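You operate a simulated robot arm through the tools that you are given. There is no shell and no other tool. Be economical: measure what you need, move in short steps, check, and stop when the job is done.

The job below is to be done with a simulated two-armed robot. You get a single attempt, and the scene is never put back.

## Task
At the blue bench shut the green lever, open the orange lever, hang the green padlock and the OPEN tag.
Fine: the padlock on the header peg, after the orange lever is open; the tag on the tag peg; leave the other levers, knob, wheels, tags and spares of the pipework alone.

Only the result counts: the job must be done as asked and must still hold three seconds after the hand-in. Knocking over, shifting, dropping, spilling or breaking anything else fails it.

## Robot
Two 6-joint arms with two-finger grippers on one trunk, on a base that drives. Base frame: it is fixed to the floor where the robot stands at the start and does not move with it; the origin is under the middle of the robot, x ahead of it, y to its left, z up; the surface under the hand at the start is at about z = 840. Readings come in mm, degrees, newtons and seconds.
The left shoulder is at the start at [30, 178, 1188], the right one opposite. With the tool pointing down near the work surface each hand reaches from about 580 to 720 mm from the robot's upright axis, wherever it stands, measured 20 degrees to its own side. Places, roughly: blue gasket [-1250, -750, 750]; engine handwheel [900, -1200, 1900]; fill lever [600, 300, 1200]; gauge lever [500, -200, 1300]; green gasket [-1250, -750, 750]; green lever [500, 0, 1200]; green plate [-1250, -500, 750]; header peg [500, -300, 1300]; inlet lever [500, -600, 1200]; motor handwheel [900, 300, 1900]; orange lever [500, -400, 1300]; pink lever [700, -100, 1600]; pressure knob [500, -900, 900]; purple lever [400, 100, 900]; tag peg [500, -300, 1100]; teal lever [700, -700, 1600]. Payload 2.54 kg a hand.
Tool frame (each hand has its own): the origin (TCP) lies between the finger pads and is the grasp point; the fingertips stand 30 mm ahead of it; z points along the fingers, y is the line along which they close. Largest opening 116 mm; the body of the gripper starts 95 mm behind the TCP.
Orientation is that of the tool frame in the base frame, as a unit quaternion [x, y, z, w]. With the fingers straight down and closing along the base's y, the tool's x points along the base's -x, its y along +y and its z along -z.

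## Interface
- The arms move only by the tool step_arm. It takes "left_targets", "right_targets" or both (then of equal length, played together; a hand with none holds still); each is a list of rows, each an object (a shift or turn left out is 0, a gripper value left out holds the last) with "dp": the shift along the base's x, y, z in mm, a list of three; "angular": the turn, a rotation vector about the base's x, y, z in degrees, a list of three. In form: [{"dp": [dx, dy, dz], "angular": [rx, ry, rz]}, ...]. A call has 1 to 8 rows; each row is the pose to reach, as a shift and turn from the pose commanded when the call began. "left_claw" and "right_claw" are, for a hand that has rows, the closure in counts, from 0 (fully open) to 255 (shut), set as the call begins (left out, the last holds). Each row takes 0.2 s and may step no farther than 50 mm and 8.6 degrees from the row before; otherwise, or with a gripper value out of range, the whole call is refused. Where a pose cannot be reached the arm comes as near as it can. A force on the tool above 90 N (or 10 N above the force at the start of the call, whichever is more), or a blocked arm, ends the call early, and 0.2 s more pass. Each finger travels about 153 mm/s and halts on what it meets, pressing with about 30 N; the grip force reading is that of the motor and also rises with nothing between the fingers. The clock runs only during rows and for 0.2 s after the last one: add rows that repeat a pose to give the fingers time. The reply holds the time, the measured pose of the TCP, the force on the tool along the base axes, the opening and the grip force, in the units named above and with some noise, with the torque about the TCP (base axes, N m) and any sound that the robot's microphone picked up.
- Cameras (640 x 400 px; columns grow to the right, rows downward): "scene" is now at [62.6, -7.1, 1920.7]; the picture's right is [-0.17, -0.99, 0.00], its down [-0.75, 0.13, -0.65] and it looks along [0.64, -0.11, -0.76] (base axes); focal length 251 px, centre (320, 200). "left" rides on the left gripper at [69, 15, -122] in its tool frame; the picture's right is [-0.21, 0.98, 0.00], its down [-0.83, -0.18, -0.53] and it looks along [-0.52, -0.11, 0.85] (tool axes); focal length 251 px, centre (320, 200). "right" rides on the right gripper at [69, -15, -122] in its tool frame; the picture's right is [0.21, 0.98, 0.00], its down [-0.83, 0.18, -0.53] and it looks along [-0.52, 0.11, 0.85] (tool axes); focal length 251 px, centre (320, 200). There is no depth. A picture from a camera that has moved, and an enlarged one, comes with that camera's place and axes in the base frame and with its lens. The place of the scene camera against the robot may be out by one fixed shift of up to 25 mm in any direction.
- snapshot(camera): a new picture of that camera. It takes no simulated time.
- raise_lower(by): slides the trunk up (or, below 0, down) by that many mm; the arms and the scene camera ride with it, the base frame stays. It gives what a move gives, with no picture.
- steer(legs): drives the robot by 1 to 6 legs, each [ahead, left, turn to the left] in mm, mm and degrees, along the robot's own axes; the way and the turn of a leg run together, so that a leg with both is an arc; at most 1500 mm and 180 degrees a leg. The arms and the cameras ride along, it lands a little off, and it stops where it bumps. It gives what a move gives.
- pan_tilt(pan, tilt): turns the head with the scene camera to pan (to the left, within 143 degrees either way) and tilt (down, from -29 to 69), counted from straight ahead of the robot. It gives what a move gives.
- inspect(camera, box): a new picture of the part [left, top, right, bottom] of that camera's present view, enlarged. It takes no simulated time.
- close_job(): hands the job in; it is judged then, once.

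Go step by step. Nothing tells you exact positions but the pictures and the camera data: compare them with the known pose of the tool, close in by small moves and look again before you grip or let go. The budget is 120 turns and 92 pictures, counting those below and the enlarged ones. Unless the task says otherwise, let go and move clear before handing in, and close with one line.

The tools are called after ">>>" by a JSON object that holds its "fn" and its "kwargs". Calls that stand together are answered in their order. step_arm: Moves the arms, as the interface text tells. Its arguments: {"type":"object","properties":{"left_targets":{"type":"array","items":{"type":"object","properties":{"dp":{"type":"array","items":{"type":"number"}},"angular":{"type":"array","items":{"type":"number"}}}}},"left_claw":{"type":"number"},"right_targets":{"type":"array","items":{"type":"object","properties":{"dp":{"type":"array","items":{"type":"number"}},"angular":{"type":"array","items":{"type":"number"}}}}},"right_claw":{"type":"number"}},"required":[]} The other tools are called the same way: raise_lower (by) slides the trunk up or down; steer (legs) drives the base; pan_tilt (pan, tilt) turns the head that bears the scene camera; snapshot (camera) takes a picture; inspect (camera, box) takes an enlarged picture of a part of a camera's view; close_job () hands the job in.

At the start:

```text
time_s: 0.0
left_ee_pos: [479.1, -43.4, 1573.6]
left_orientation: [0.001, 1.0, -0.001, 0.0]
left_force: [0.3, 0.5, 0.5]
left_torque: [-0.03, -0.03, -0.02]
left_grip_width: 116.0
left_gripper_force: 0.2
right_ee_pos: [355.7, -367.6, 1515.8]
right_orientation: [-0.001, 1.0, 0.0, 0.0]
right_force: [0.5, 0.1, 0.9]
right_torque: [-0.01, 0.01, -0.02]
right_grip_width: 116.3
right_gripper_force: 0.0
trunk travel left (down, up): [-400.0, 140.0]
robot x, y, heading: [0.2, -3.3, -0.3]
head pan, tilt: [-9.7, 49.4]
```

scene: 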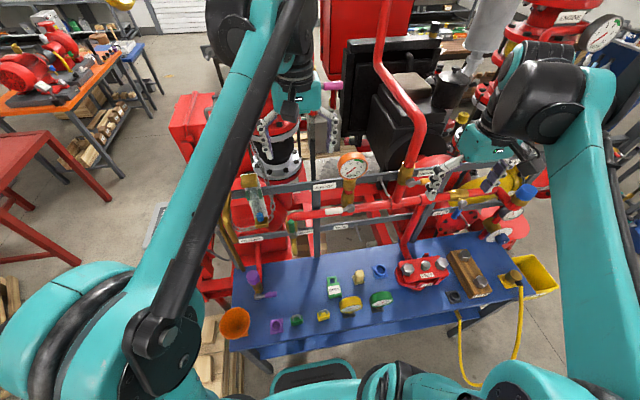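
right: 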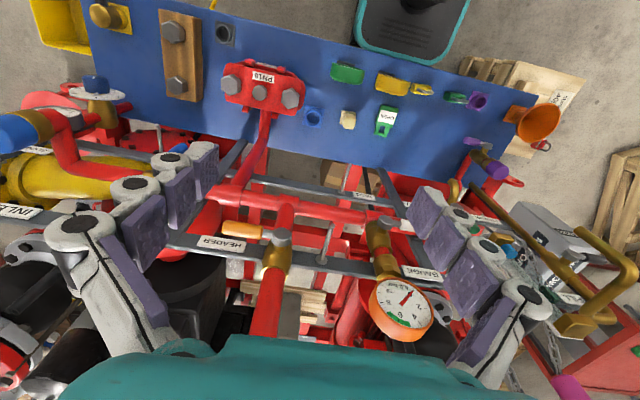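
left: 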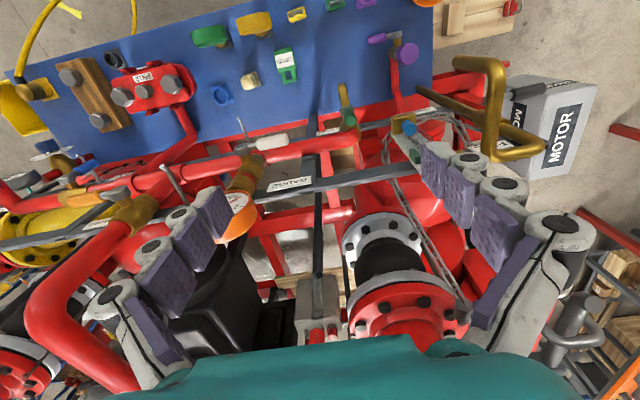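

I see the blue bench with tags, padlocks and the pipework behind it. I'll take enlarged views to identify the levers, pegs, padlock and tag.

>>> {"fn": "inspect", "kwargs": {"camera": "scene", "box": [220, 220, 400, 340]}}

>>> {"fn": "inspect", "kwargs": {"camera": "scene", "box": [360, 140, 560, 270]}}

>>> {"fn": "inspect", "kwargs": {"camera": "right", "box": [200, 40, 520, 260]}}

>>> {"fn": "inspect", "kwargs": {"camera": "left", "box": [180, 0, 460, 200]}}

```text
3.33 times, centred on (310, 280) of scene
camera zoom: at [62.6, -7.1, 1920.7], right [-0.17, -0.99, 0.0], down [-0.75, 0.13, -0.65], along [0.64, -0.11, -0.76], focal length 836 px, centre (353, -67)
```

zoom: 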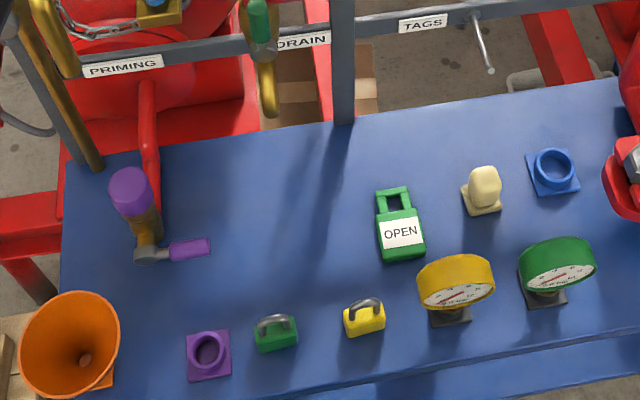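

```text
3.08 times, centred on (460, 205) of scene
camera zoom: at [62.6, -7.1, 1920.7], right [-0.17, -0.99, 0.0], down [-0.75, 0.13, -0.65], along [0.64, -0.11, -0.76], focal length 772 px, centre (-111, 185)
```

zoom: 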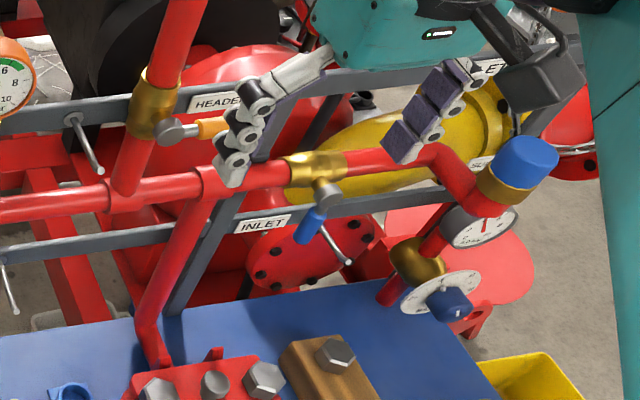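

```text
1.82 times, centred on (360, 150) of right
camera zoom: at [287.6, -381.6, 1639.5], right [-0.21, 0.98, 0.0], down [0.83, 0.18, 0.53], along [0.52, 0.11, -0.85], focal length 457 px, centre (247, 291)
```

zoom: 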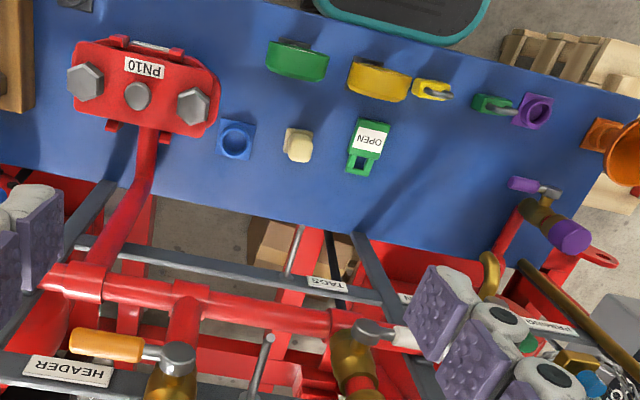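

```text
2.00 times, centred on (320, 100) of left
camera zoom: at [409.6, -29.6, 1694.3], right [0.21, 0.98, 0.0], down [0.83, -0.18, 0.53], along [0.52, -0.11, -0.85], focal length 503 px, centre (320, 400)
```

zoom: 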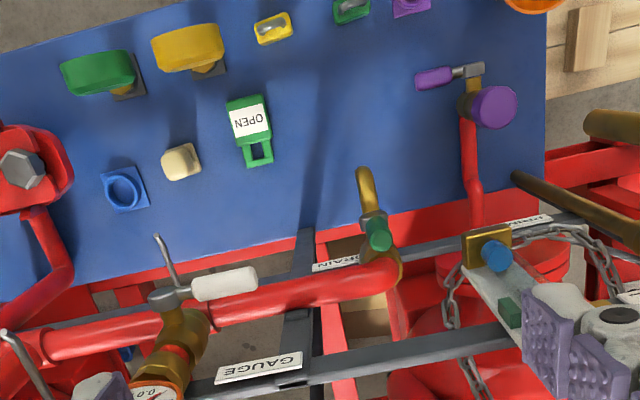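

The green lever (DRAIN) seems to be at about (522, 0, 1269), with its handle upright in line with its pipe. The orange lever (HEADER) lies across its pipe. I'll back the robot off about 250 mm to get working room and a better view.

>>> {"fn": "steer", "kwargs": {"legs": [[-250, 0, 0]]}}

>>> {"fn": "pan_tilt", "kwargs": {"pan": -10, "tilt": 42}}

>>> {"fn": "step_arm", "kwargs": {"left_targets": [{"dp": [0, 40, 0]}, {"dp": [0, 80, 0]}, {"dp": [0, 120, 0]}, {"dp": [0, 160, 0]}], "right_targets": [{"dp": [0, -40, 0]}, {"dp": [0, -80, 0]}, {"dp": [0, -120, 0]}, {"dp": [0, -160, 0]}], "left_claw": 0, "right_claw": 0}}

>>> {"fn": "snapshot", "kwargs": {"camera": "scene"}}

```text
time_s: 1.8
left_ee_pos: [228.9, -43.7, 1572.4]
left_orientation: [0.0, 1.0, 0.001, 0.0]
left_force: [0.6, -0.7, -0.4]
left_torque: [0.0, -0.02, 0.01]
left_grip_width: 116.1
left_gripper_force: 0.0
right_ee_pos: [106.1, -367.1, 1516.3]
right_orientation: [0.0, 1.0, 0.0, 0.0]
right_force: [-0.1, 0.0, -0.6]
right_torque: [0.01, -0.02, 0.03]
right_grip_width: 116.0
right_gripper_force: 0.1
trunk travel left (down, up): [-400.0, 140.0]
robot x, y, heading: [-254.0, 1.3, 0.2]
head pan, tilt: [-9.7, 49.4]
```

```text
time_s: 2.5
left_ee_pos: [226.2, -44.0, 1573.2]
left_orientation: [0.0, 1.0, 0.0, 0.0]
left_force: [-0.4, -0.5, 0.0]
left_torque: [-0.01, -0.02, -0.02]
left_grip_width: 116.0
left_gripper_force: 0.0
right_ee_pos: [103.0, -366.9, 1517.8]
right_orientation: [0.0, 1.0, 0.0, 0.001]
right_force: [-0.5, -0.2, -1.0]
right_torque: [-0.01, -0.01, 0.0]
right_grip_width: 115.6
right_gripper_force: 0.1
trunk travel left (down, up): [-400.0, 140.0]
robot x, y, heading: [-248.3, 2.7, -0.0]
head pan, tilt: [-10.0, 42.0]
```

```text
time_s: 3.5
left_ee_pos: [229.2, 114.6, 1572.9]
left_orientation: [0.001, 1.0, 0.0, 0.0]
left_force: [-0.2, -1.0, -0.5]
left_torque: [0.04, 0.01, -0.02]
left_grip_width: 115.8
left_gripper_force: 0.2
right_ee_pos: [105.4, -530.4, 1517.8]
right_orientation: [0.0, 1.0, 0.001, 0.0]
right_force: [-0.1, 0.0, -1.2]
right_torque: [0.0, 0.01, 0.0]
right_grip_width: 116.0
right_gripper_force: 0.1
trunk travel left (down, up): [-400.0, 140.0]
robot x, y, heading: [-253.0, 3.4, -0.1]
head pan, tilt: [-10.0, 42.0]
```

```text
84 pictures are left
camera scene: at [-182.4, -9.4, 1931.1], right [-0.17, -0.98, 0.0], down [-0.66, 0.12, -0.74], along [0.73, -0.13, -0.67], focal length 251 px, centre (320, 200)
```

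scene: 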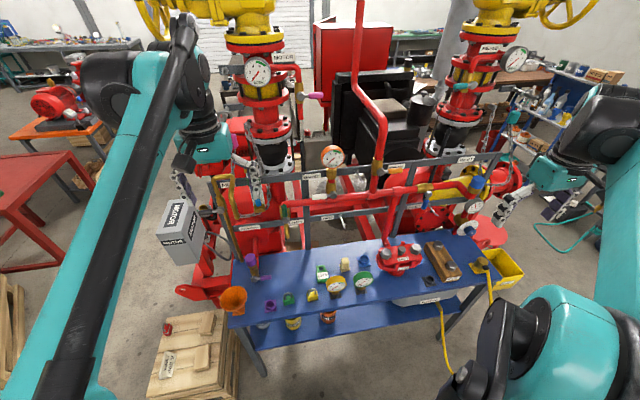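

The view is clear now. I'll zoom in here, then lower the trunk for a second viewpoint so I can triangulate.

>>> {"fn": "inspect", "kwargs": {"camera": "scene", "box": [200, 140, 360, 240]}}

>>> {"fn": "inspect", "kwargs": {"camera": "scene", "box": [320, 140, 480, 240]}}

>>> {"fn": "inspect", "kwargs": {"camera": "scene", "box": [220, 240, 380, 340]}}

>>> {"fn": "raise_lower", "kwargs": {"by": -300}}

>>> {"fn": "pan_tilt", "kwargs": {"pan": -12, "tilt": 30}}

>>> {"fn": "snapshot", "kwargs": {"camera": "scene"}}

```text
4.00 times, centred on (280, 190) of scene
camera zoom: at [-182.4, -9.4, 1931.1], right [-0.17, -0.98, 0.0], down [-0.66, 0.12, -0.74], along [0.73, -0.13, -0.67], focal length 1004 px, centre (480, 240)
```

zoom: 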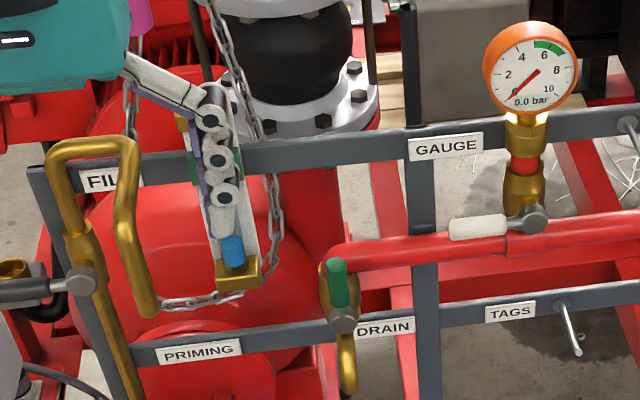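

```text
4.00 times, centred on (400, 190) of scene
camera zoom: at [-182.4, -9.4, 1931.1], right [-0.17, -0.98, 0.0], down [-0.66, 0.12, -0.74], along [0.73, -0.13, -0.67], focal length 1004 px, centre (0, 240)
```

zoom: 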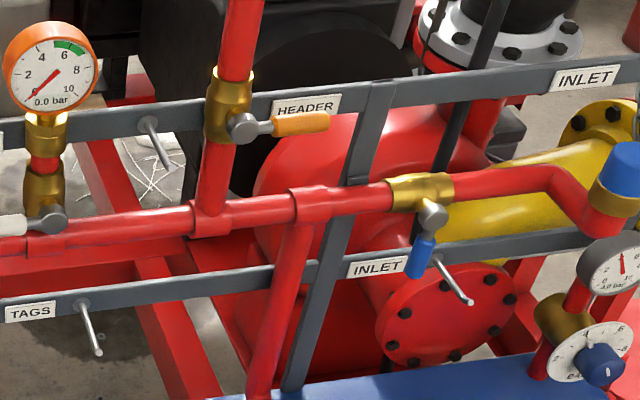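

```text
4.00 times, centred on (300, 290) of scene
camera zoom: at [-182.4, -9.4, 1931.1], right [-0.17, -0.98, 0.0], down [-0.66, 0.12, -0.74], along [0.73, -0.13, -0.67], focal length 1004 px, centre (400, -160)
```

zoom: 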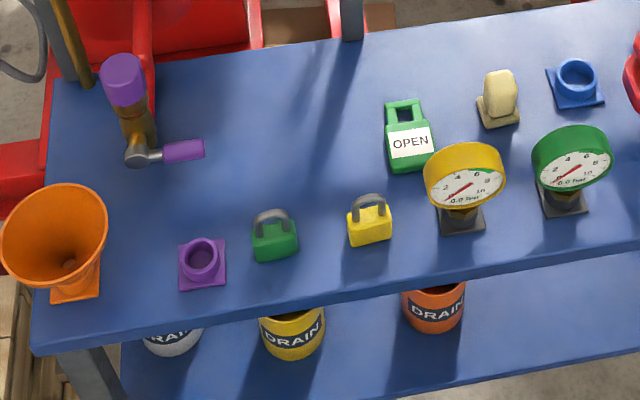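

```text
time_s: 6.5
left_ee_pos: [225.9, 115.1, 1273.7]
left_orientation: [0.0, 1.0, -0.001, 0.0]
left_force: [0.0, -0.3, 0.0]
left_torque: [0.0, -0.01, 0.02]
left_grip_width: 116.0
left_gripper_force: 0.1
right_ee_pos: [105.3, -528.8, 1217.8]
right_orientation: [0.0, 1.0, 0.001, 0.0]
right_force: [-0.4, 0.1, 0.3]
right_torque: [0.04, 0.01, 0.01]
right_grip_width: 116.3
right_gripper_force: 0.1
trunk travel left (down, up): [-100.0, 440.0]
robot x, y, heading: [-250.2, 1.7, -0.0]
head pan, tilt: [-10.0, 42.0]
```

```text
time_s: 7.3
left_ee_pos: [227.9, 114.4, 1273.1]
left_orientation: [0.0, 1.0, 0.0, 0.001]
left_force: [0.1, -0.3, 0.3]
left_torque: [0.01, 0.01, 0.0]
left_grip_width: 116.1
left_gripper_force: 0.1
right_ee_pos: [104.2, -527.4, 1216.1]
right_orientation: [0.001, 1.0, 0.0, 0.0]
right_force: [0.2, 0.1, -0.2]
right_torque: [0.0, -0.06, 0.02]
right_grip_width: 116.1
right_gripper_force: 0.0
trunk travel left (down, up): [-100.0, 440.0]
robot x, y, heading: [-250.7, -1.6, 0.2]
head pan, tilt: [-12.0, 30.0]
```

```text
80 pictures are left
camera scene: at [-176.9, -12.8, 1649.3], right [-0.21, -0.98, 0.0], down [-0.49, 0.1, -0.87], along [0.85, -0.18, -0.5], focal length 251 px, centre (320, 200)
```

scene: 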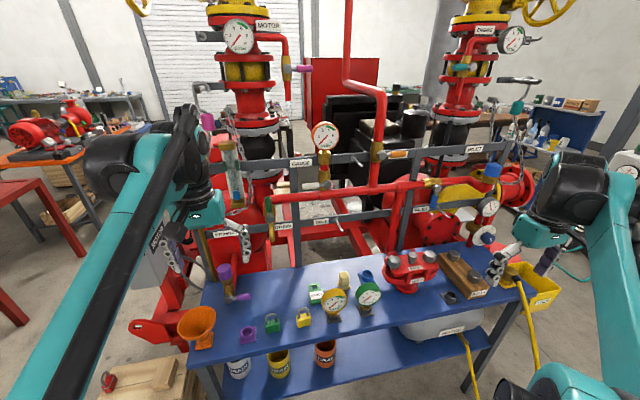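

Now I'll zoom from the lower viewpoint.

>>> {"fn": "inspect", "kwargs": {"camera": "scene", "box": [250, 150, 350, 250]}}

>>> {"fn": "inspect", "kwargs": {"camera": "scene", "box": [340, 130, 440, 230]}}

>>> {"fn": "inspect", "kwargs": {"camera": "scene", "box": [220, 260, 360, 348]}}

```text
4.00 times, centred on (300, 200) of scene
camera zoom: at [-176.9, -12.8, 1649.3], right [-0.21, -0.98, 0.0], down [-0.49, 0.1, -0.87], along [0.85, -0.18, -0.5], focal length 1004 px, centre (400, 200)
```

zoom: 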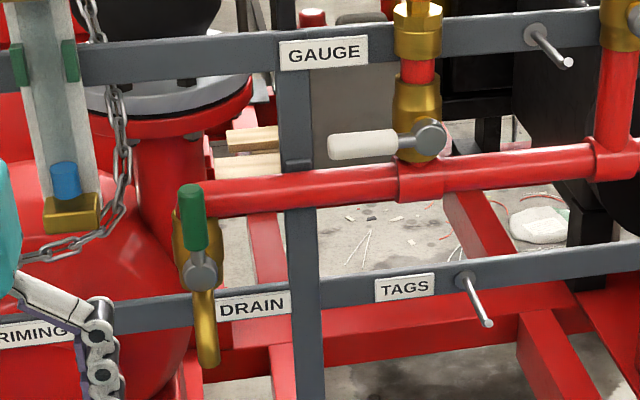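

```text
4.00 times, centred on (390, 180) of scene
camera zoom: at [-176.9, -12.8, 1649.3], right [-0.21, -0.98, 0.0], down [-0.49, 0.1, -0.87], along [0.85, -0.18, -0.5], focal length 1004 px, centre (40, 280)
```

zoom: 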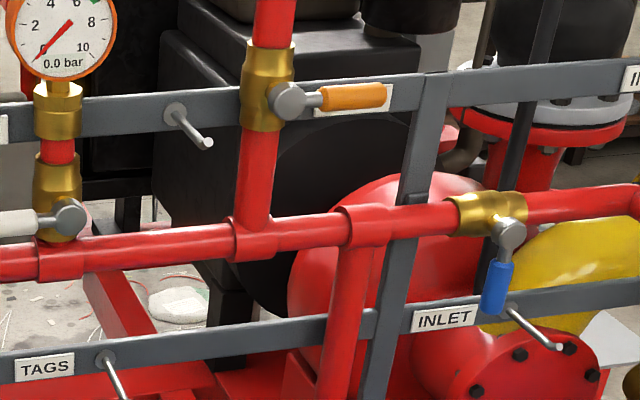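

```text
4.55 times, centred on (290, 304) of scene
camera zoom: at [-176.9, -12.8, 1649.3], right [-0.21, -0.98, 0.0], down [-0.49, 0.1, -0.87], along [0.85, -0.18, -0.5], focal length 1140 px, centre (456, -273)
```

zoom: 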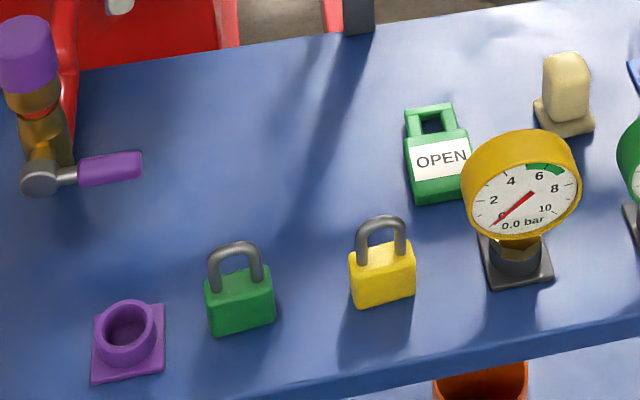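

Triangulated from the two views (the camera offset is still unknown):

| Item | Estimate |
|---|---|
| Green hub | ≈ (550, 3, 1172), handle up |
| Orange hub | ≈ (563, -382, 1360), handle toward -y |
| Header peg tip | ≈ (548, -306, 1334) |
| Tag peg tip | ≈ (542, -250, 1081) |

Next I'll raise the trunk a bit and turn both hands to point forward.

>>> {"fn": "raise_lower", "kwargs": {"by": 150}}

>>> {"fn": "step_arm", "kwargs": {"left_targets": [{"dp": [20, 0, 0], "angular": [0, -8.5, 0]}, {"dp": [40, 0, 0], "angular": [0, -17, 0]}, {"dp": [60, 0, 0], "angular": [0, -25.5, 0]}, {"dp": [80, 0, 0], "angular": [0, -34, 0]}, {"dp": [100, 0, 0], "angular": [0, -42.5, 0]}, {"dp": [120, 0, 0], "angular": [0, -51, 0]}, {"dp": [140, 0, 0], "angular": [0, -59.5, 0]}, {"dp": [160, 0, 0], "angular": [0, -68, 0]}], "right_targets": [{"dp": [25, 5, 0], "angular": [0, -8.5, 0]}, {"dp": [50, 10, 0], "angular": [0, -17, 0]}, {"dp": [75, 15, 0], "angular": [0, -25.5, 0]}, {"dp": [100, 20, 0], "angular": [0, -34, 0]}, {"dp": [125, 25, 0], "angular": [0, -42.5, 0]}, {"dp": [150, 30, 0], "angular": [0, -51, 0]}, {"dp": [175, 35, 0], "angular": [0, -59.5, 0]}, {"dp": [200, 40, 0], "angular": [0, -68, 0]}], "left_claw": 255, "right_claw": 255}}

>>> {"fn": "step_arm", "kwargs": {"left_targets": [{"dp": [10, -20, 0], "angular": [0, -8.5, 0]}, {"dp": [20, -40, 0], "angular": [0, -17, 0]}, {"dp": [30, -60, -20], "angular": [0, -22, 0]}, {"dp": [30, -60, -60], "angular": [0, -22, 0]}], "right_targets": [{"dp": [10, 5, 0], "angular": [0, -8.5, 0]}, {"dp": [20, 10, 0], "angular": [0, -17, 0]}, {"dp": [30, 10, 20], "angular": [0, -22, 0]}, {"dp": [30, 10, 40], "angular": [0, -22, 0]}]}}

>>> {"fn": "snapshot", "kwargs": {"camera": "scene"}}

>>> {"fn": "snapshot", "kwargs": {"camera": "left"}}

```text
time_s: 9.0
left_ee_pos: [227.3, 115.6, 1423.7]
left_orientation: [0.0, 1.0, 0.0, 0.0]
left_force: [-0.2, 0.0, -0.1]
left_torque: [-0.01, 0.01, -0.02]
left_grip_width: 116.2
left_gripper_force: 0.1
right_ee_pos: [104.3, -527.3, 1366.6]
right_orientation: [0.0, 1.0, 0.0, 0.0]
right_force: [-0.3, -0.3, 0.0]
right_torque: [-0.02, 0.02, -0.01]
right_grip_width: 115.8
right_gripper_force: 0.1
trunk travel left (down, up): [-250.0, 290.0]
robot x, y, heading: [-250.1, 0.7, -0.2]
head pan, tilt: [-12.0, 30.0]
```

```text
time_s: 10.8
left_ee_pos: [389.9, 114.2, 1421.2]
left_orientation: [0.001, 0.828, -0.001, 0.56]
left_force: [0.6, 0.3, 0.8]
left_torque: [-0.01, -0.03, 0.01]
left_grip_width: 0.2
left_gripper_force: 28.3
right_ee_pos: [305.5, -487.2, 1364.9]
right_orientation: [0.001, 0.828, 0.0, 0.56]
right_force: [-0.4, 0.0, -0.2]
right_torque: [-0.01, 0.0, -0.02]
right_grip_width: 0.2
right_gripper_force: 29.1
trunk travel left (down, up): [-250.0, 290.0]
robot x, y, heading: [-250.3, -3.0, -0.1]
head pan, tilt: [-12.0, 30.0]
```

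```text
time_s: 11.8
left_ee_pos: [417.6, 56.8, 1362.2]
left_orientation: [0.001, 0.708, 0.0, 0.707]
left_force: [-1.0, 0.6, 0.0]
left_torque: [0.01, -0.05, -0.01]
left_grip_width: 0.0
left_gripper_force: 28.4
right_ee_pos: [334.1, -476.5, 1407.3]
right_orientation: [-0.001, 0.707, 0.001, 0.707]
right_force: [-0.8, -0.5, -0.2]
right_torque: [0.0, 0.01, -0.04]
right_grip_width: 0.1
right_gripper_force: 28.9
trunk travel left (down, up): [-250.0, 290.0]
robot x, y, heading: [-251.6, 2.4, 0.1]
head pan, tilt: [-12.0, 30.0]
```

```text
76 pictures are left
camera scene: at [-176.9, -11.8, 1799.4], right [-0.21, -0.98, 0.0], down [-0.49, 0.1, -0.87], along [0.85, -0.18, -0.5], focal length 251 px, centre (320, 200)
```

scene: 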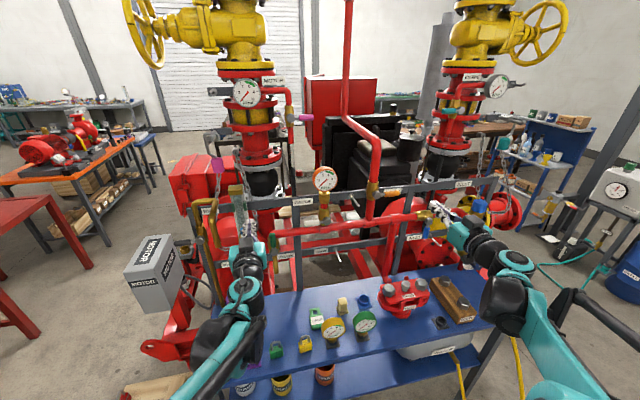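

```text
75 pictures are left
camera left: at [295.4, 70.4, 1292.8], right [0.0, 0.98, 0.21], down [-0.53, -0.18, 0.83], along [0.85, -0.11, 0.52], focal length 251 px, centre (320, 200)
```

left: 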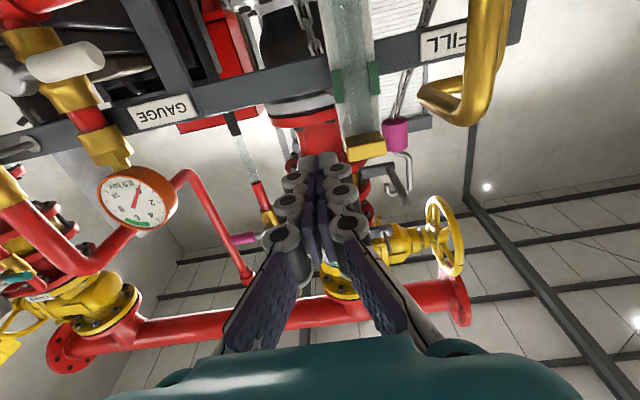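

Both hands point forward now. I'll zoom on the hands and targets to calibrate the scene camera's offset.

>>> {"fn": "inspect", "kwargs": {"camera": "scene", "box": [220, 200, 320, 290]}}

>>> {"fn": "inspect", "kwargs": {"camera": "scene", "box": [360, 160, 480, 240]}}

```text
4.44 times, centred on (270, 245) of scene
camera zoom: at [-176.9, -11.8, 1799.4], right [-0.21, -0.98, 0.0], down [-0.49, 0.1, -0.87], along [0.85, -0.18, -0.5], focal length 1115 px, centre (542, 0)
```

zoom: 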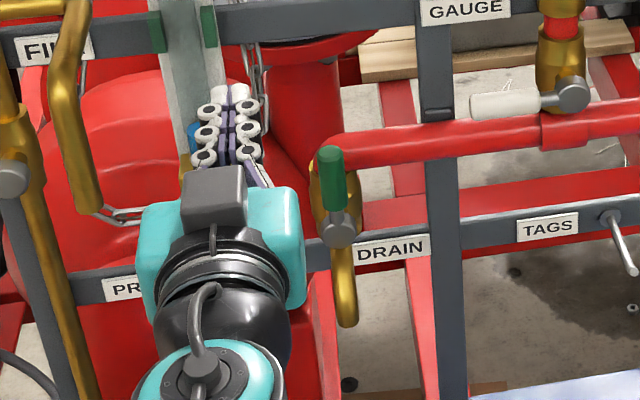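

```text
5.00 times, centred on (420, 200) of scene
camera zoom: at [-176.9, -11.8, 1799.4], right [-0.21, -0.98, 0.0], down [-0.49, 0.1, -0.87], along [0.85, -0.18, -0.5], focal length 1254 px, centre (-180, 200)
```

zoom: 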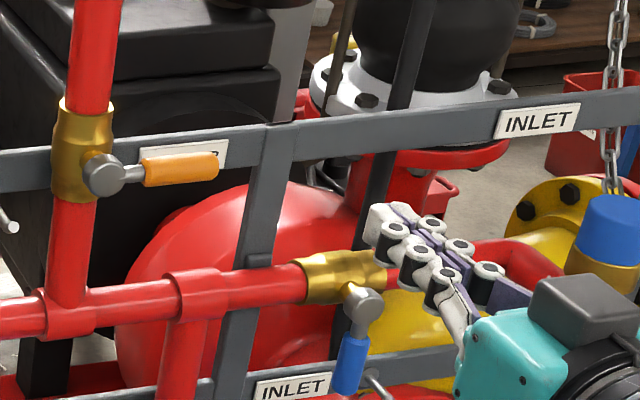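

The scene camera appears offset by about (23, 4, 1). Corrected, the green hub is ≈ (528, 0, 1171), its handle top ≈ z 1249, the orange hub ≈ (540, -386, 1359), the header peg tip ≈ (525, -310, 1333) and the tag peg tip ≈ (519, -254, 1080). I'll bring the left fingertips to the left side of the green handle and check.

>>> {"fn": "step_arm", "kwargs": {"left_targets": [{"dp": [0, -5, -40]}, {"dp": [0, -10, -80]}, {"dp": [0, -17, -126]}, {"dp": [40, -17, -126]}, {"dp": [70, -17, -126]}, {"dp": [88, -17, -126]}]}}

>>> {"fn": "inspect", "kwargs": {"camera": "scene", "box": [220, 200, 320, 290]}}

>>> {"fn": "snapshot", "kwargs": {"camera": "left"}}

```text
time_s: 13.2
left_ee_pos: [507.9, 38.7, 1237.1]
left_orientation: [0.0, 0.707, -0.001, 0.707]
left_force: [0.0, 0.0, 0.4]
left_torque: [0.0, -0.01, 0.0]
left_grip_width: 0.1
left_gripper_force: 28.3
right_ee_pos: [336.3, -476.7, 1406.9]
right_orientation: [0.0, 0.707, 0.001, 0.707]
right_force: [-0.2, -0.5, -1.2]
right_torque: [0.04, 0.02, 0.0]
right_grip_width: 0.0
right_gripper_force: 28.1
trunk travel left (down, up): [-250.0, 290.0]
robot x, y, heading: [-251.6, 3.1, -0.0]
head pan, tilt: [-12.0, 30.0]
```

```text
4.44 times, centred on (270, 245) of scene
camera zoom: at [-176.1, -12.8, 1799.4], right [-0.21, -0.98, 0.0], down [-0.49, 0.1, -0.87], along [0.85, -0.18, -0.5], focal length 1115 px, centre (542, 0)
```

zoom: 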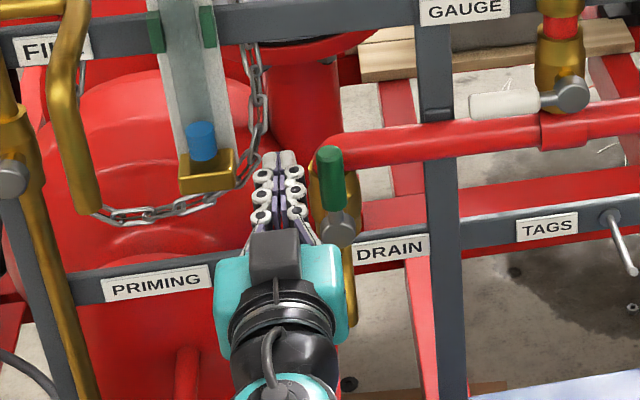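

```text
71 pictures are left
camera left: at [384.8, 52.3, 1167.4], right [0.0, 0.98, 0.22], down [-0.53, -0.18, 0.83], along [0.85, -0.12, 0.52], focal length 251 px, centre (320, 200)
```

left: 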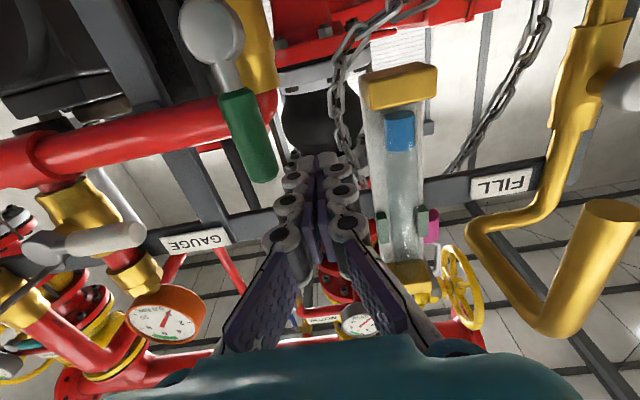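

Combining the hand and scene views, the green hub is at ≈ (545, -3, 1153) with the handle end at z ≈ 1240, and the camera offset is ≈ (7, 7, 11). I'll begin pushing the handle clockwise (toward -y) and watch the force.

>>> {"fn": "step_arm", "kwargs": {"left_targets": [{"dp": [14, 0, -17]}, {"dp": [14, -12, -17]}, {"dp": [14, -22, -18]}, {"dp": [14, -34, -16]}, {"dp": [14, -46, -16]}]}}

>>> {"fn": "snapshot", "kwargs": {"camera": "left"}}

```text
time_s: 14.4
left_ee_pos: [519.5, 20.1, 1220.8]
left_orientation: [-0.015, 0.707, 0.008, 0.707]
left_force: [-25.3, 69.0, -25.2]
left_torque: [0.42, 0.44, 0.9]
left_grip_width: 0.1
left_gripper_force: 28.9
right_ee_pos: [334.6, -461.9, 1411.7]
right_orientation: [-0.004, 0.707, -0.001, 0.707]
right_force: [-0.5, 0.3, 0.1]
right_torque: [0.05, 0.02, -0.02]
right_grip_width: 0.0
right_gripper_force: 28.9
trunk travel left (down, up): [-250.0, 290.0]
robot x, y, heading: [-252.1, 0.5, -0.2]
head pan, tilt: [-12.0, 30.0]
```

```text
70 pictures are left
camera left: at [396.6, 28.9, 1151.5], right [-0.03, 0.98, 0.21], down [-0.53, -0.19, 0.83], along [0.85, -0.08, 0.52], focal length 251 px, centre (320, 200)
```

left: 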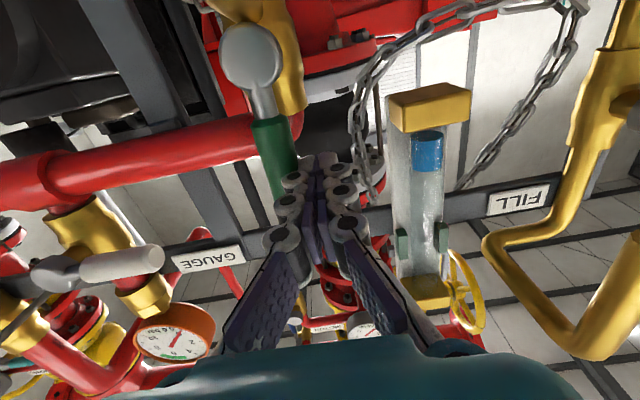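

The handle doesn't yield that way: 69 N at contact with no motion. So it must turn the other way. I'll back off and go around to its -y side.

>>> {"fn": "step_arm", "kwargs": {"left_targets": [{"dp": [0, 20, 0]}, {"dp": [-35, 20, 0]}, {"dp": [-70, 20, 0]}, {"dp": [-70, -25, 0]}, {"dp": [-70, -70, 0]}]}}

```text
time_s: 15.6
left_ee_pos: [449.8, -78.8, 1219.8]
left_orientation: [0.0, 0.707, 0.001, 0.707]
left_force: [0.5, 0.4, 0.1]
left_torque: [-0.01, 0.0, 0.01]
left_grip_width: 0.0
left_gripper_force: 28.4
right_ee_pos: [335.0, -478.3, 1406.4]
right_orientation: [0.001, 0.707, 0.001, 0.707]
right_force: [-0.1, -0.4, 0.5]
right_torque: [0.0, 0.03, 0.01]
right_grip_width: 0.0
right_gripper_force: 28.3
trunk travel left (down, up): [-250.0, 290.0]
robot x, y, heading: [-250.4, -2.6, 0.2]
head pan, tilt: [-12.0, 30.0]
```

>>> {"fn": "step_arm", "kwargs": {"left_targets": [{"dp": [36, 25, 0]}, {"dp": [72, 34, 0]}, {"dp": [72, 50, 0]}, {"dp": [72, 60, 0]}, {"dp": [72, 70, 1]}, {"dp": [72, 82, 1]}]}}

>>> {"fn": "snapshot", "kwargs": {"camera": "left"}}

```text
time_s: 17.0
left_ee_pos: [521.4, 6.2, 1221.7]
left_orientation: [0.0, 0.707, 0.0, 0.707]
left_force: [1.2, -0.5, -0.3]
left_torque: [0.02, 0.01, -0.03]
left_grip_width: 0.3
left_gripper_force: 28.7
right_ee_pos: [334.5, -477.4, 1408.0]
right_orientation: [0.0, 0.707, 0.001, 0.707]
right_force: [0.7, 0.1, -0.2]
right_torque: [0.0, -0.02, 0.01]
right_grip_width: 0.1
right_gripper_force: 28.8
trunk travel left (down, up): [-250.0, 290.0]
robot x, y, heading: [-255.3, 1.5, -0.1]
head pan, tilt: [-12.0, 30.0]
```

```text
69 pictures are left
camera left: at [399.2, 19.6, 1153.2], right [0.0, 0.98, 0.22], down [-0.53, -0.18, 0.83], along [0.85, -0.11, 0.52], focal length 251 px, centre (320, 200)
```

left: 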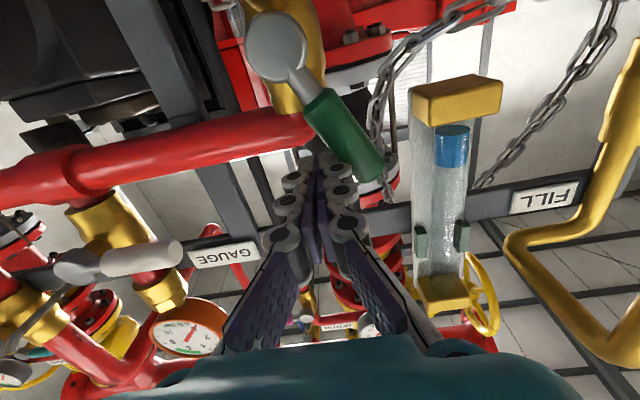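

It turns freely this way. I'll continue along the arc.

>>> {"fn": "step_arm", "kwargs": {"left_targets": [{"dp": [0, 15, -3]}, {"dp": [0, 26, -8]}, {"dp": [0, 36, -14]}, {"dp": [0, 44.5, -22.5]}, {"dp": [0, 51.6, -32]}, {"dp": [0, 57, -42.5]}, {"dp": [0, 59, -48]}]}}

>>> {"fn": "snapshot", "kwargs": {"camera": "left"}}

>>> {"fn": "inspect", "kwargs": {"camera": "scene", "box": [220, 200, 320, 290]}}

```text
time_s: 18.6
left_ee_pos: [521.8, 64.5, 1174.1]
left_orientation: [0.0, 0.707, 0.001, 0.707]
left_force: [0.5, -0.2, 0.0]
left_torque: [0.02, -0.01, -0.01]
left_grip_width: 0.1
left_gripper_force: 28.5
right_ee_pos: [335.0, -477.4, 1406.6]
right_orientation: [0.0, 0.707, 0.0, 0.707]
right_force: [-0.6, -0.3, 1.0]
right_torque: [-0.04, 0.01, -0.03]
right_grip_width: 0.2
right_gripper_force: 28.5
trunk travel left (down, up): [-250.0, 290.0]
robot x, y, heading: [-254.0, -1.0, -0.1]
head pan, tilt: [-12.0, 30.0]
```

```text
68 pictures are left
camera left: at [398.9, 77.8, 1105.1], right [0.0, 0.98, 0.22], down [-0.53, -0.18, 0.83], along [0.85, -0.12, 0.52], focal length 251 px, centre (320, 200)
```

left: 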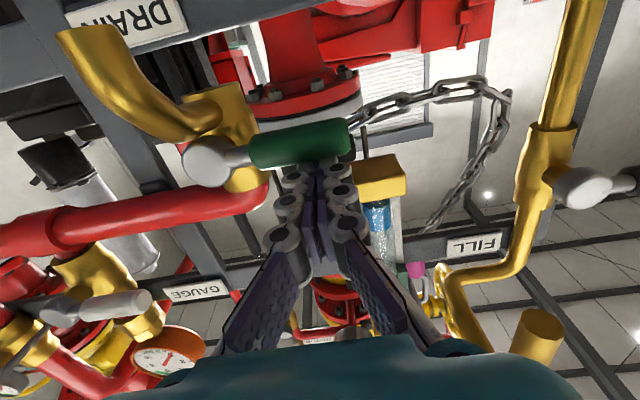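

```text
4.44 times, centred on (270, 245) of scene
camera zoom: at [-176.8, -12.9, 1799.4], right [-0.21, -0.98, 0.0], down [-0.49, 0.1, -0.87], along [0.85, -0.18, -0.5], focal length 1115 px, centre (542, 0)
```

zoom: 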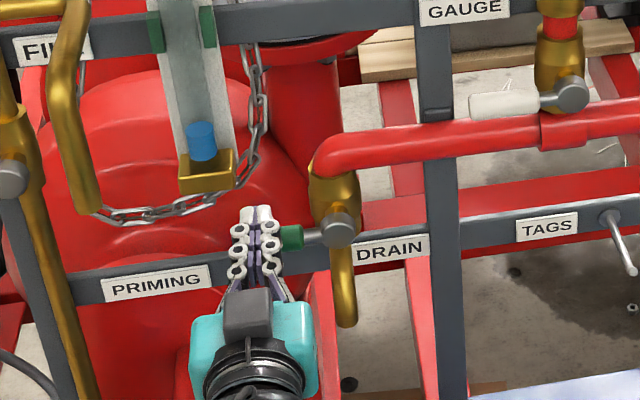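

The handle is nearly horizontal. I'll press gently down to its stop.

>>> {"fn": "step_arm", "kwargs": {"left_targets": [{"dp": [0, 0, -4]}, {"dp": [0, 1, -8]}, {"dp": [0, 1, -11]}]}}

```text
time_s: 19.3
left_ee_pos: [520.3, 64.3, 1171.6]
left_orientation: [0.003, 0.705, 0.001, 0.709]
left_force: [10.9, -2.8, 54.8]
left_torque: [-0.34, -1.19, 0.08]
left_grip_width: 6.1
left_gripper_force: 28.5
right_ee_pos: [331.1, -477.8, 1409.3]
right_orientation: [0.0, 0.706, 0.0, 0.708]
right_force: [0.3, 0.2, -0.2]
right_torque: [-0.02, 0.0, -0.02]
right_grip_width: 0.0
right_gripper_force: 28.8
trunk travel left (down, up): [-250.0, 290.0]
robot x, y, heading: [-247.5, 0.1, 0.0]
head pan, tilt: [-12.0, 30.0]
stopped in row 3 (left hand): the force on the tool passed its limit at 98 N (the readings are from after the stop); the commanded pose is now the measured one
```

The green lever is on its stop, so it is shut. I'll retract the left hand and bring the right fingertips above the orange handle.

>>> {"fn": "step_arm", "kwargs": {"left_targets": [{"dp": [0, 0, 6]}, {"dp": [-45, 5, 8]}, {"dp": [-90, 20, 8]}, {"dp": [-135, 40, 8]}], "right_targets": [{"dp": [45, 10, -18]}, {"dp": [93, 22, -22]}, {"dp": [143, 23, -23]}, {"dp": [190, 23, -23]}]}}

>>> {"fn": "inspect", "kwargs": {"camera": "scene", "box": [360, 160, 480, 240]}}

>>> {"fn": "snapshot", "kwargs": {"camera": "right"}}

>>> {"fn": "inspect", "kwargs": {"camera": "scene", "box": [220, 200, 320, 290]}}

```text
time_s: 20.3
left_ee_pos: [388.5, 105.9, 1177.8]
left_orientation: [0.001, 0.707, 0.002, 0.707]
left_force: [-0.3, 0.9, 0.6]
left_torque: [-0.01, -0.02, -0.01]
left_grip_width: 0.0
left_gripper_force: 28.6
right_ee_pos: [525.5, -453.5, 1384.0]
right_orientation: [0.0, 0.707, 0.0, 0.707]
right_force: [-0.3, -0.4, 0.4]
right_torque: [-0.03, 0.01, 0.02]
right_grip_width: 0.0
right_gripper_force: 27.7
trunk travel left (down, up): [-250.0, 290.0]
robot x, y, heading: [-250.6, 0.0, -0.1]
head pan, tilt: [-12.0, 30.0]
```

```text
5.00 times, centred on (420, 200) of scene
camera zoom: at [-175.7, -12.2, 1799.3], right [-0.21, -0.98, 0.0], down [-0.49, 0.1, -0.87], along [0.85, -0.18, -0.5], focal length 1254 px, centre (-180, 200)
```

zoom: 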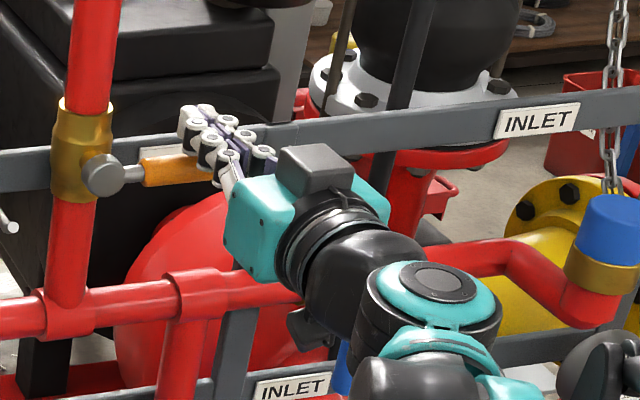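

```text
65 pictures are left
camera right: at [404.2, -468.4, 1315.4], right [0.0, 0.98, -0.21], down [-0.53, 0.18, 0.83], along [0.85, 0.11, 0.52], focal length 251 px, centre (320, 200)
```

right: 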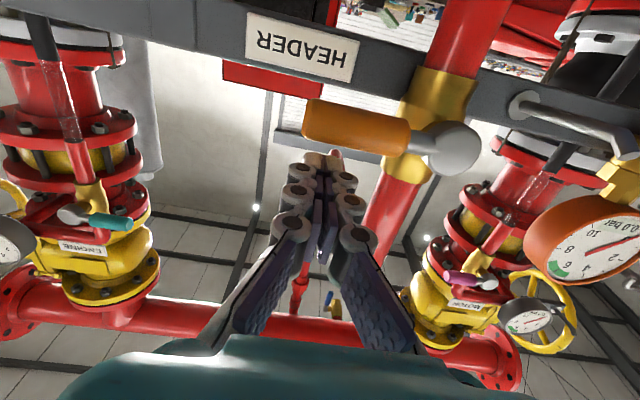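

```text
4.44 times, centred on (270, 245) of scene
camera zoom: at [-175.7, -12.2, 1799.3], right [-0.21, -0.98, 0.0], down [-0.49, 0.1, -0.87], along [0.85, -0.18, -0.5], focal length 1115 px, centre (542, 0)
```

zoom: 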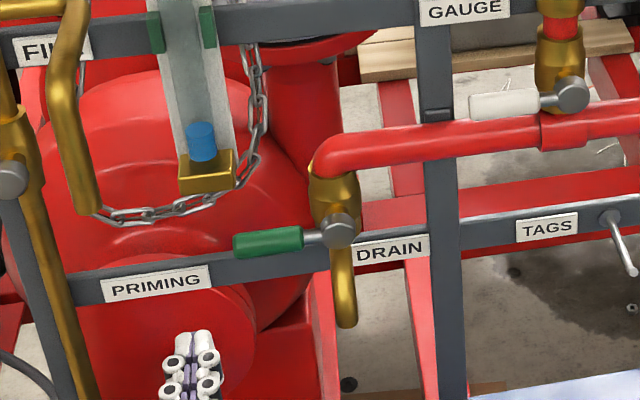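

The green lever now lies horizontal. I'll try the orange lever by pushing it down from above.

>>> {"fn": "step_arm", "kwargs": {"right_targets": [{"dp": [8, 3, -5]}, {"dp": [8, 4, -11]}, {"dp": [8, 3, -17]}, {"dp": [8, 3, -23]}]}}

```text
time_s: 21.4
left_ee_pos: [386.7, 107.3, 1178.8]
left_orientation: [0.001, 0.706, 0.001, 0.708]
left_force: [-0.7, 0.8, -0.6]
left_torque: [-0.02, 0.01, -0.01]
left_grip_width: 0.1
left_gripper_force: 29.2
right_ee_pos: [530.6, -450.0, 1370.4]
right_orientation: [0.004, 0.704, 0.003, 0.71]
right_force: [7.8, -1.4, 42.6]
right_torque: [0.12, -0.44, 0.03]
right_grip_width: 6.0
right_gripper_force: 28.1
trunk travel left (down, up): [-250.0, 290.0]
robot x, y, heading: [-249.9, 0.5, 0.1]
head pan, tilt: [-12.0, 30.0]
stopped in row 4 (right hand): the force on the tool passed its limit at 93 N (the readings are from after the stop); the commanded pose is now the measured one
```

It's blocked downward, so it opens upward. I'll go around below the handle.

>>> {"fn": "step_arm", "kwargs": {"right_targets": [{"dp": [0, 0, 8]}, {"dp": [-40, 0, 8]}, {"dp": [-75, 0, 3]}, {"dp": [-75, 0, -42]}, {"dp": [-75, 0, -52]}, {"dp": [-30, 0, -52]}, {"dp": [2, 0, -52]}, {"dp": [2, 0, -40]}]}}

>>> {"fn": "step_arm", "kwargs": {"right_targets": [{"dp": [0, 0, 12]}, {"dp": [0, 0, 24]}, {"dp": [0, 1, 37]}, {"dp": [0, 4, 49]}, {"dp": [0, 10, 59]}, {"dp": [0, 17, 68]}, {"dp": [0, 26, 76]}]}}

>>> {"fn": "snapshot", "kwargs": {"camera": "right"}}

```text
time_s: 23.2
left_ee_pos: [389.2, 105.4, 1177.5]
left_orientation: [0.001, 0.707, 0.002, 0.707]
left_force: [-0.1, -0.5, -0.2]
left_torque: [-0.01, -0.01, -0.02]
left_grip_width: 0.1
left_gripper_force: 28.8
right_ee_pos: [535.3, -452.6, 1323.8]
right_orientation: [0.004, 0.706, 0.001, 0.709]
right_force: [-0.1, -0.7, -0.3]
right_torque: [0.0, 0.04, 0.01]
right_grip_width: 0.0
right_gripper_force: 29.2
trunk travel left (down, up): [-250.0, 290.0]
robot x, y, heading: [-250.5, 0.0, 0.4]
head pan, tilt: [-12.0, 30.0]
```

```text
time_s: 24.8
left_ee_pos: [390.0, 104.2, 1176.8]
left_orientation: [0.002, 0.707, 0.002, 0.707]
left_force: [-0.1, 0.0, 0.3]
left_torque: [0.02, 0.04, 0.03]
left_grip_width: 0.1
left_gripper_force: 29.1
right_ee_pos: [535.8, -425.9, 1402.0]
right_orientation: [0.004, 0.706, 0.002, 0.709]
right_force: [0.2, -0.6, 0.3]
right_torque: [0.0, 0.0, 0.0]
right_grip_width: 0.1
right_gripper_force: 28.5
trunk travel left (down, up): [-250.0, 290.0]
robot x, y, heading: [-250.3, 0.8, -0.1]
head pan, tilt: [-12.0, 30.0]
```

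```text
63 pictures are left
camera right: at [415.2, -440.1, 1332.3], right [0.0, 0.98, -0.21], down [-0.54, 0.18, 0.83], along [0.84, 0.11, 0.53], focal length 251 px, centre (320, 200)
```

right: 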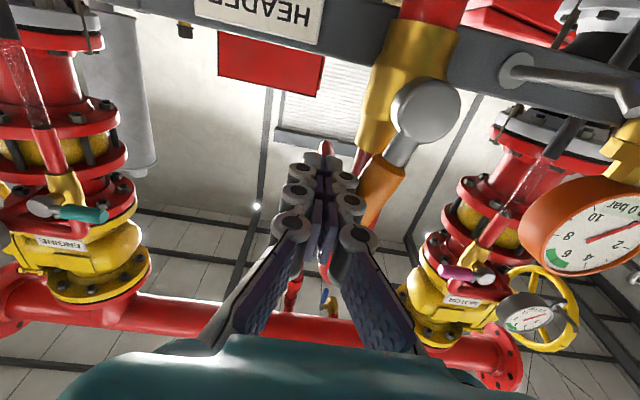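

The handle is rotating up, at about 65° so far. I'll continue to its stop.

>>> {"fn": "step_arm", "kwargs": {"right_targets": [{"dp": [0, 3, 5]}, {"dp": [0, 12, 10]}, {"dp": [0, 18, 12]}, {"dp": [0, 23, 14]}, {"dp": [0, 27, 14]}, {"dp": [0, 31, 14]}, {"dp": [0, 34, 14]}]}}

>>> {"fn": "snapshot", "kwargs": {"camera": "right"}}

```text
time_s: 26.4
left_ee_pos: [391.5, 95.2, 1177.7]
left_orientation: [0.004, 0.707, 0.003, 0.707]
left_force: [0.3, -0.9, -0.5]
left_torque: [-0.01, 0.03, -0.01]
left_grip_width: 0.1
left_gripper_force: 28.3
right_ee_pos: [536.0, -411.6, 1412.4]
right_orientation: [0.013, 0.706, 0.0, 0.708]
right_force: [9.5, -48.4, 10.7]
right_torque: [0.15, 0.03, -0.22]
right_grip_width: 0.1
right_gripper_force: 28.8
trunk travel left (down, up): [-250.0, 290.0]
robot x, y, heading: [-251.8, 3.4, -0.0]
head pan, tilt: [-12.0, 30.0]
```

```text
62 pictures are left
camera right: at [414.4, -422.0, 1343.3], right [0.02, 0.98, -0.2], down [-0.53, 0.18, 0.83], along [0.85, 0.09, 0.53], focal length 251 px, centre (320, 200)
```

right: 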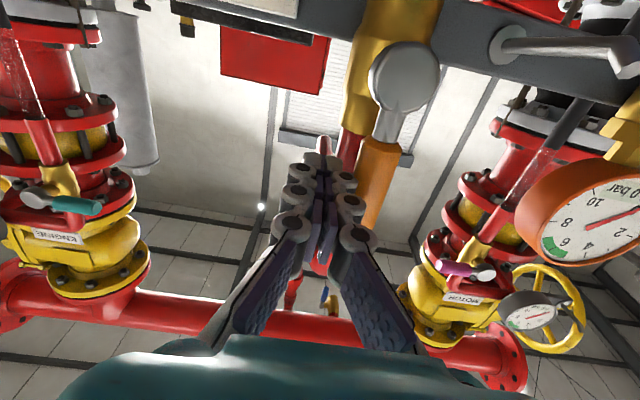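

Orange is against its open stop, with the handle upright in line with its pipe. I'll retract both hands and check.

>>> {"fn": "step_arm", "kwargs": {"left_targets": [{"dp": [-45, 5, 0]}, {"dp": [-90, 10, 0]}, {"dp": [-130, 20, 0]}, {"dp": [-160, 40, 0]}, {"dp": [-160, 60, 0]}], "right_targets": [{"dp": [0, -30, 0]}, {"dp": [-45, -35, 0]}, {"dp": [-90, -35, 0]}, {"dp": [-135, -35, 0]}, {"dp": [-180, -35, 0]}]}}

>>> {"fn": "inspect", "kwargs": {"camera": "scene", "box": [330, 150, 450, 240]}}

>>> {"fn": "snapshot", "kwargs": {"camera": "scene"}}

```text
time_s: 27.6
left_ee_pos: [235.0, 159.8, 1235.0]
left_orientation: [0.001, 0.708, 0.001, 0.707]
left_force: [1.1, 0.2, -0.6]
left_torque: [-0.02, 0.0, 0.0]
left_grip_width: 0.1
left_gripper_force: 28.6
left hand out of reach, approached as far as the arm can: row 1, 2, 3, 4, 5
right_ee_pos: [356.5, -427.2, 1414.3]
right_orientation: [0.003, 0.706, 0.002, 0.709]
right_force: [-0.3, 0.6, 0.0]
right_torque: [0.02, -0.02, -0.05]
right_grip_width: 0.1
right_gripper_force: 28.9
trunk travel left (down, up): [-250.0, 290.0]
robot x, y, heading: [-245.6, 2.0, -0.0]
head pan, tilt: [-12.0, 30.0]
```

```text
4.44 times, centred on (390, 195) of scene
camera zoom: at [-176.6, -12.4, 1799.4], right [-0.21, -0.98, 0.0], down [-0.49, 0.1, -0.87], along [0.85, -0.18, -0.5], focal length 1115 px, centre (9, 222)
```

zoom: 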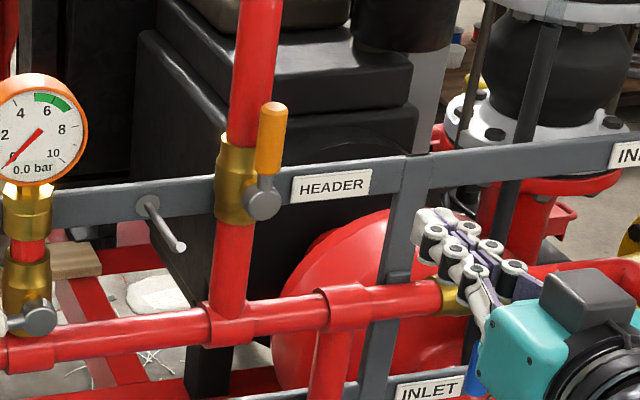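

```text
60 pictures are left
camera scene: at [-176.6, -12.4, 1799.4], right [-0.21, -0.98, 0.0], down [-0.49, 0.1, -0.87], along [0.85, -0.18, -0.5], focal length 251 px, centre (320, 200)
```

scene: 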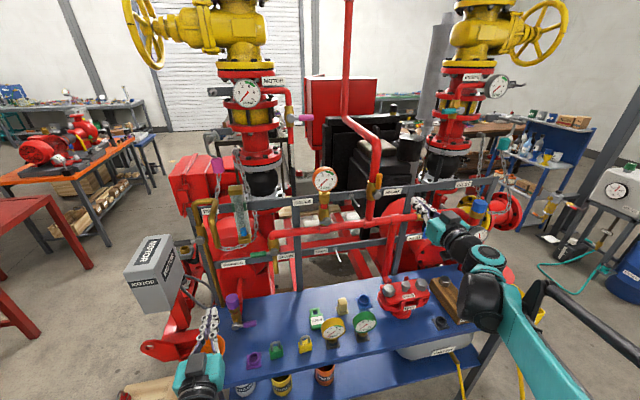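

The orange handle is upright and parallel to the pipe, so it's open. Next is the green padlock: I'll shift the base left so the right hand can reach it, tilt the tool to about 45° and move above the padlock.

>>> {"fn": "steer", "kwargs": {"legs": [[-10, 130, 0]]}}

>>> {"fn": "step_arm", "kwargs": {"right_targets": [{"dp": [-10, 40, -20], "angular": [0, 8, 0]}, {"dp": [-20, 80, -45], "angular": [0, 16, 0]}, {"dp": [-20, 120, -70], "angular": [0, 24, 0]}, {"dp": [-20, 160, -95], "angular": [0, 32, 0]}, {"dp": [-20, 200, -120], "angular": [0, 40, 0]}, {"dp": [-20, 240, -145], "angular": [0, 45, 0]}, {"dp": [-20, 280, -170], "angular": [0, 45, 0]}, {"dp": [-20, 320, -195], "angular": [0, 45, 0]}], "right_claw": 95}}

>>> {"fn": "snapshot", "kwargs": {"camera": "right"}}

```text
time_s: 28.9
left_ee_pos: [225.2, 289.8, 1235.0]
left_orientation: [0.0, 0.708, 0.003, 0.706]
left_force: [0.1, 0.8, -0.3]
left_torque: [-0.01, -0.01, -0.02]
left_grip_width: 0.0
left_gripper_force: 28.7
right_ee_pos: [346.0, -297.1, 1415.0]
right_orientation: [0.004, 0.706, 0.002, 0.709]
right_force: [-0.7, 0.5, -1.2]
right_torque: [-0.02, 0.03, -0.03]
right_grip_width: 0.0
right_gripper_force: 28.5
trunk travel left (down, up): [-250.0, 290.0]
robot x, y, heading: [-258.0, 131.6, 0.0]
head pan, tilt: [-12.0, 30.0]
```

```text
time_s: 30.7
left_ee_pos: [226.5, 290.4, 1235.5]
left_orientation: [0.001, 0.708, 0.001, 0.706]
left_force: [0.5, 0.1, -0.5]
left_torque: [0.03, -0.01, -0.01]
left_grip_width: 0.0
left_gripper_force: 28.9
right_ee_pos: [326.9, 21.5, 1218.4]
right_orientation: [0.005, 0.923, -0.002, 0.384]
right_force: [0.5, 0.5, -0.2]
right_torque: [-0.02, -0.04, -0.03]
right_grip_width: 72.8
right_gripper_force: 0.1
trunk travel left (down, up): [-250.0, 290.0]
robot x, y, heading: [-263.2, 130.6, -0.2]
head pan, tilt: [-12.0, 30.0]
```

```text
59 pictures are left
camera right: at [192.6, 8.5, 1255.8], right [-0.14, 0.98, -0.15], down [0.21, 0.18, 0.96], along [0.97, 0.11, -0.23], focal length 251 px, centre (320, 200)
```

right: 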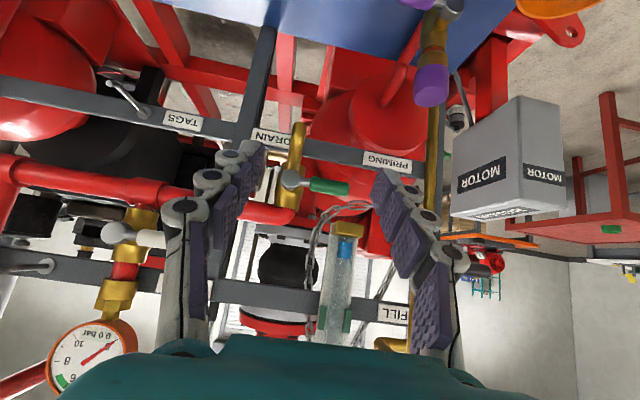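

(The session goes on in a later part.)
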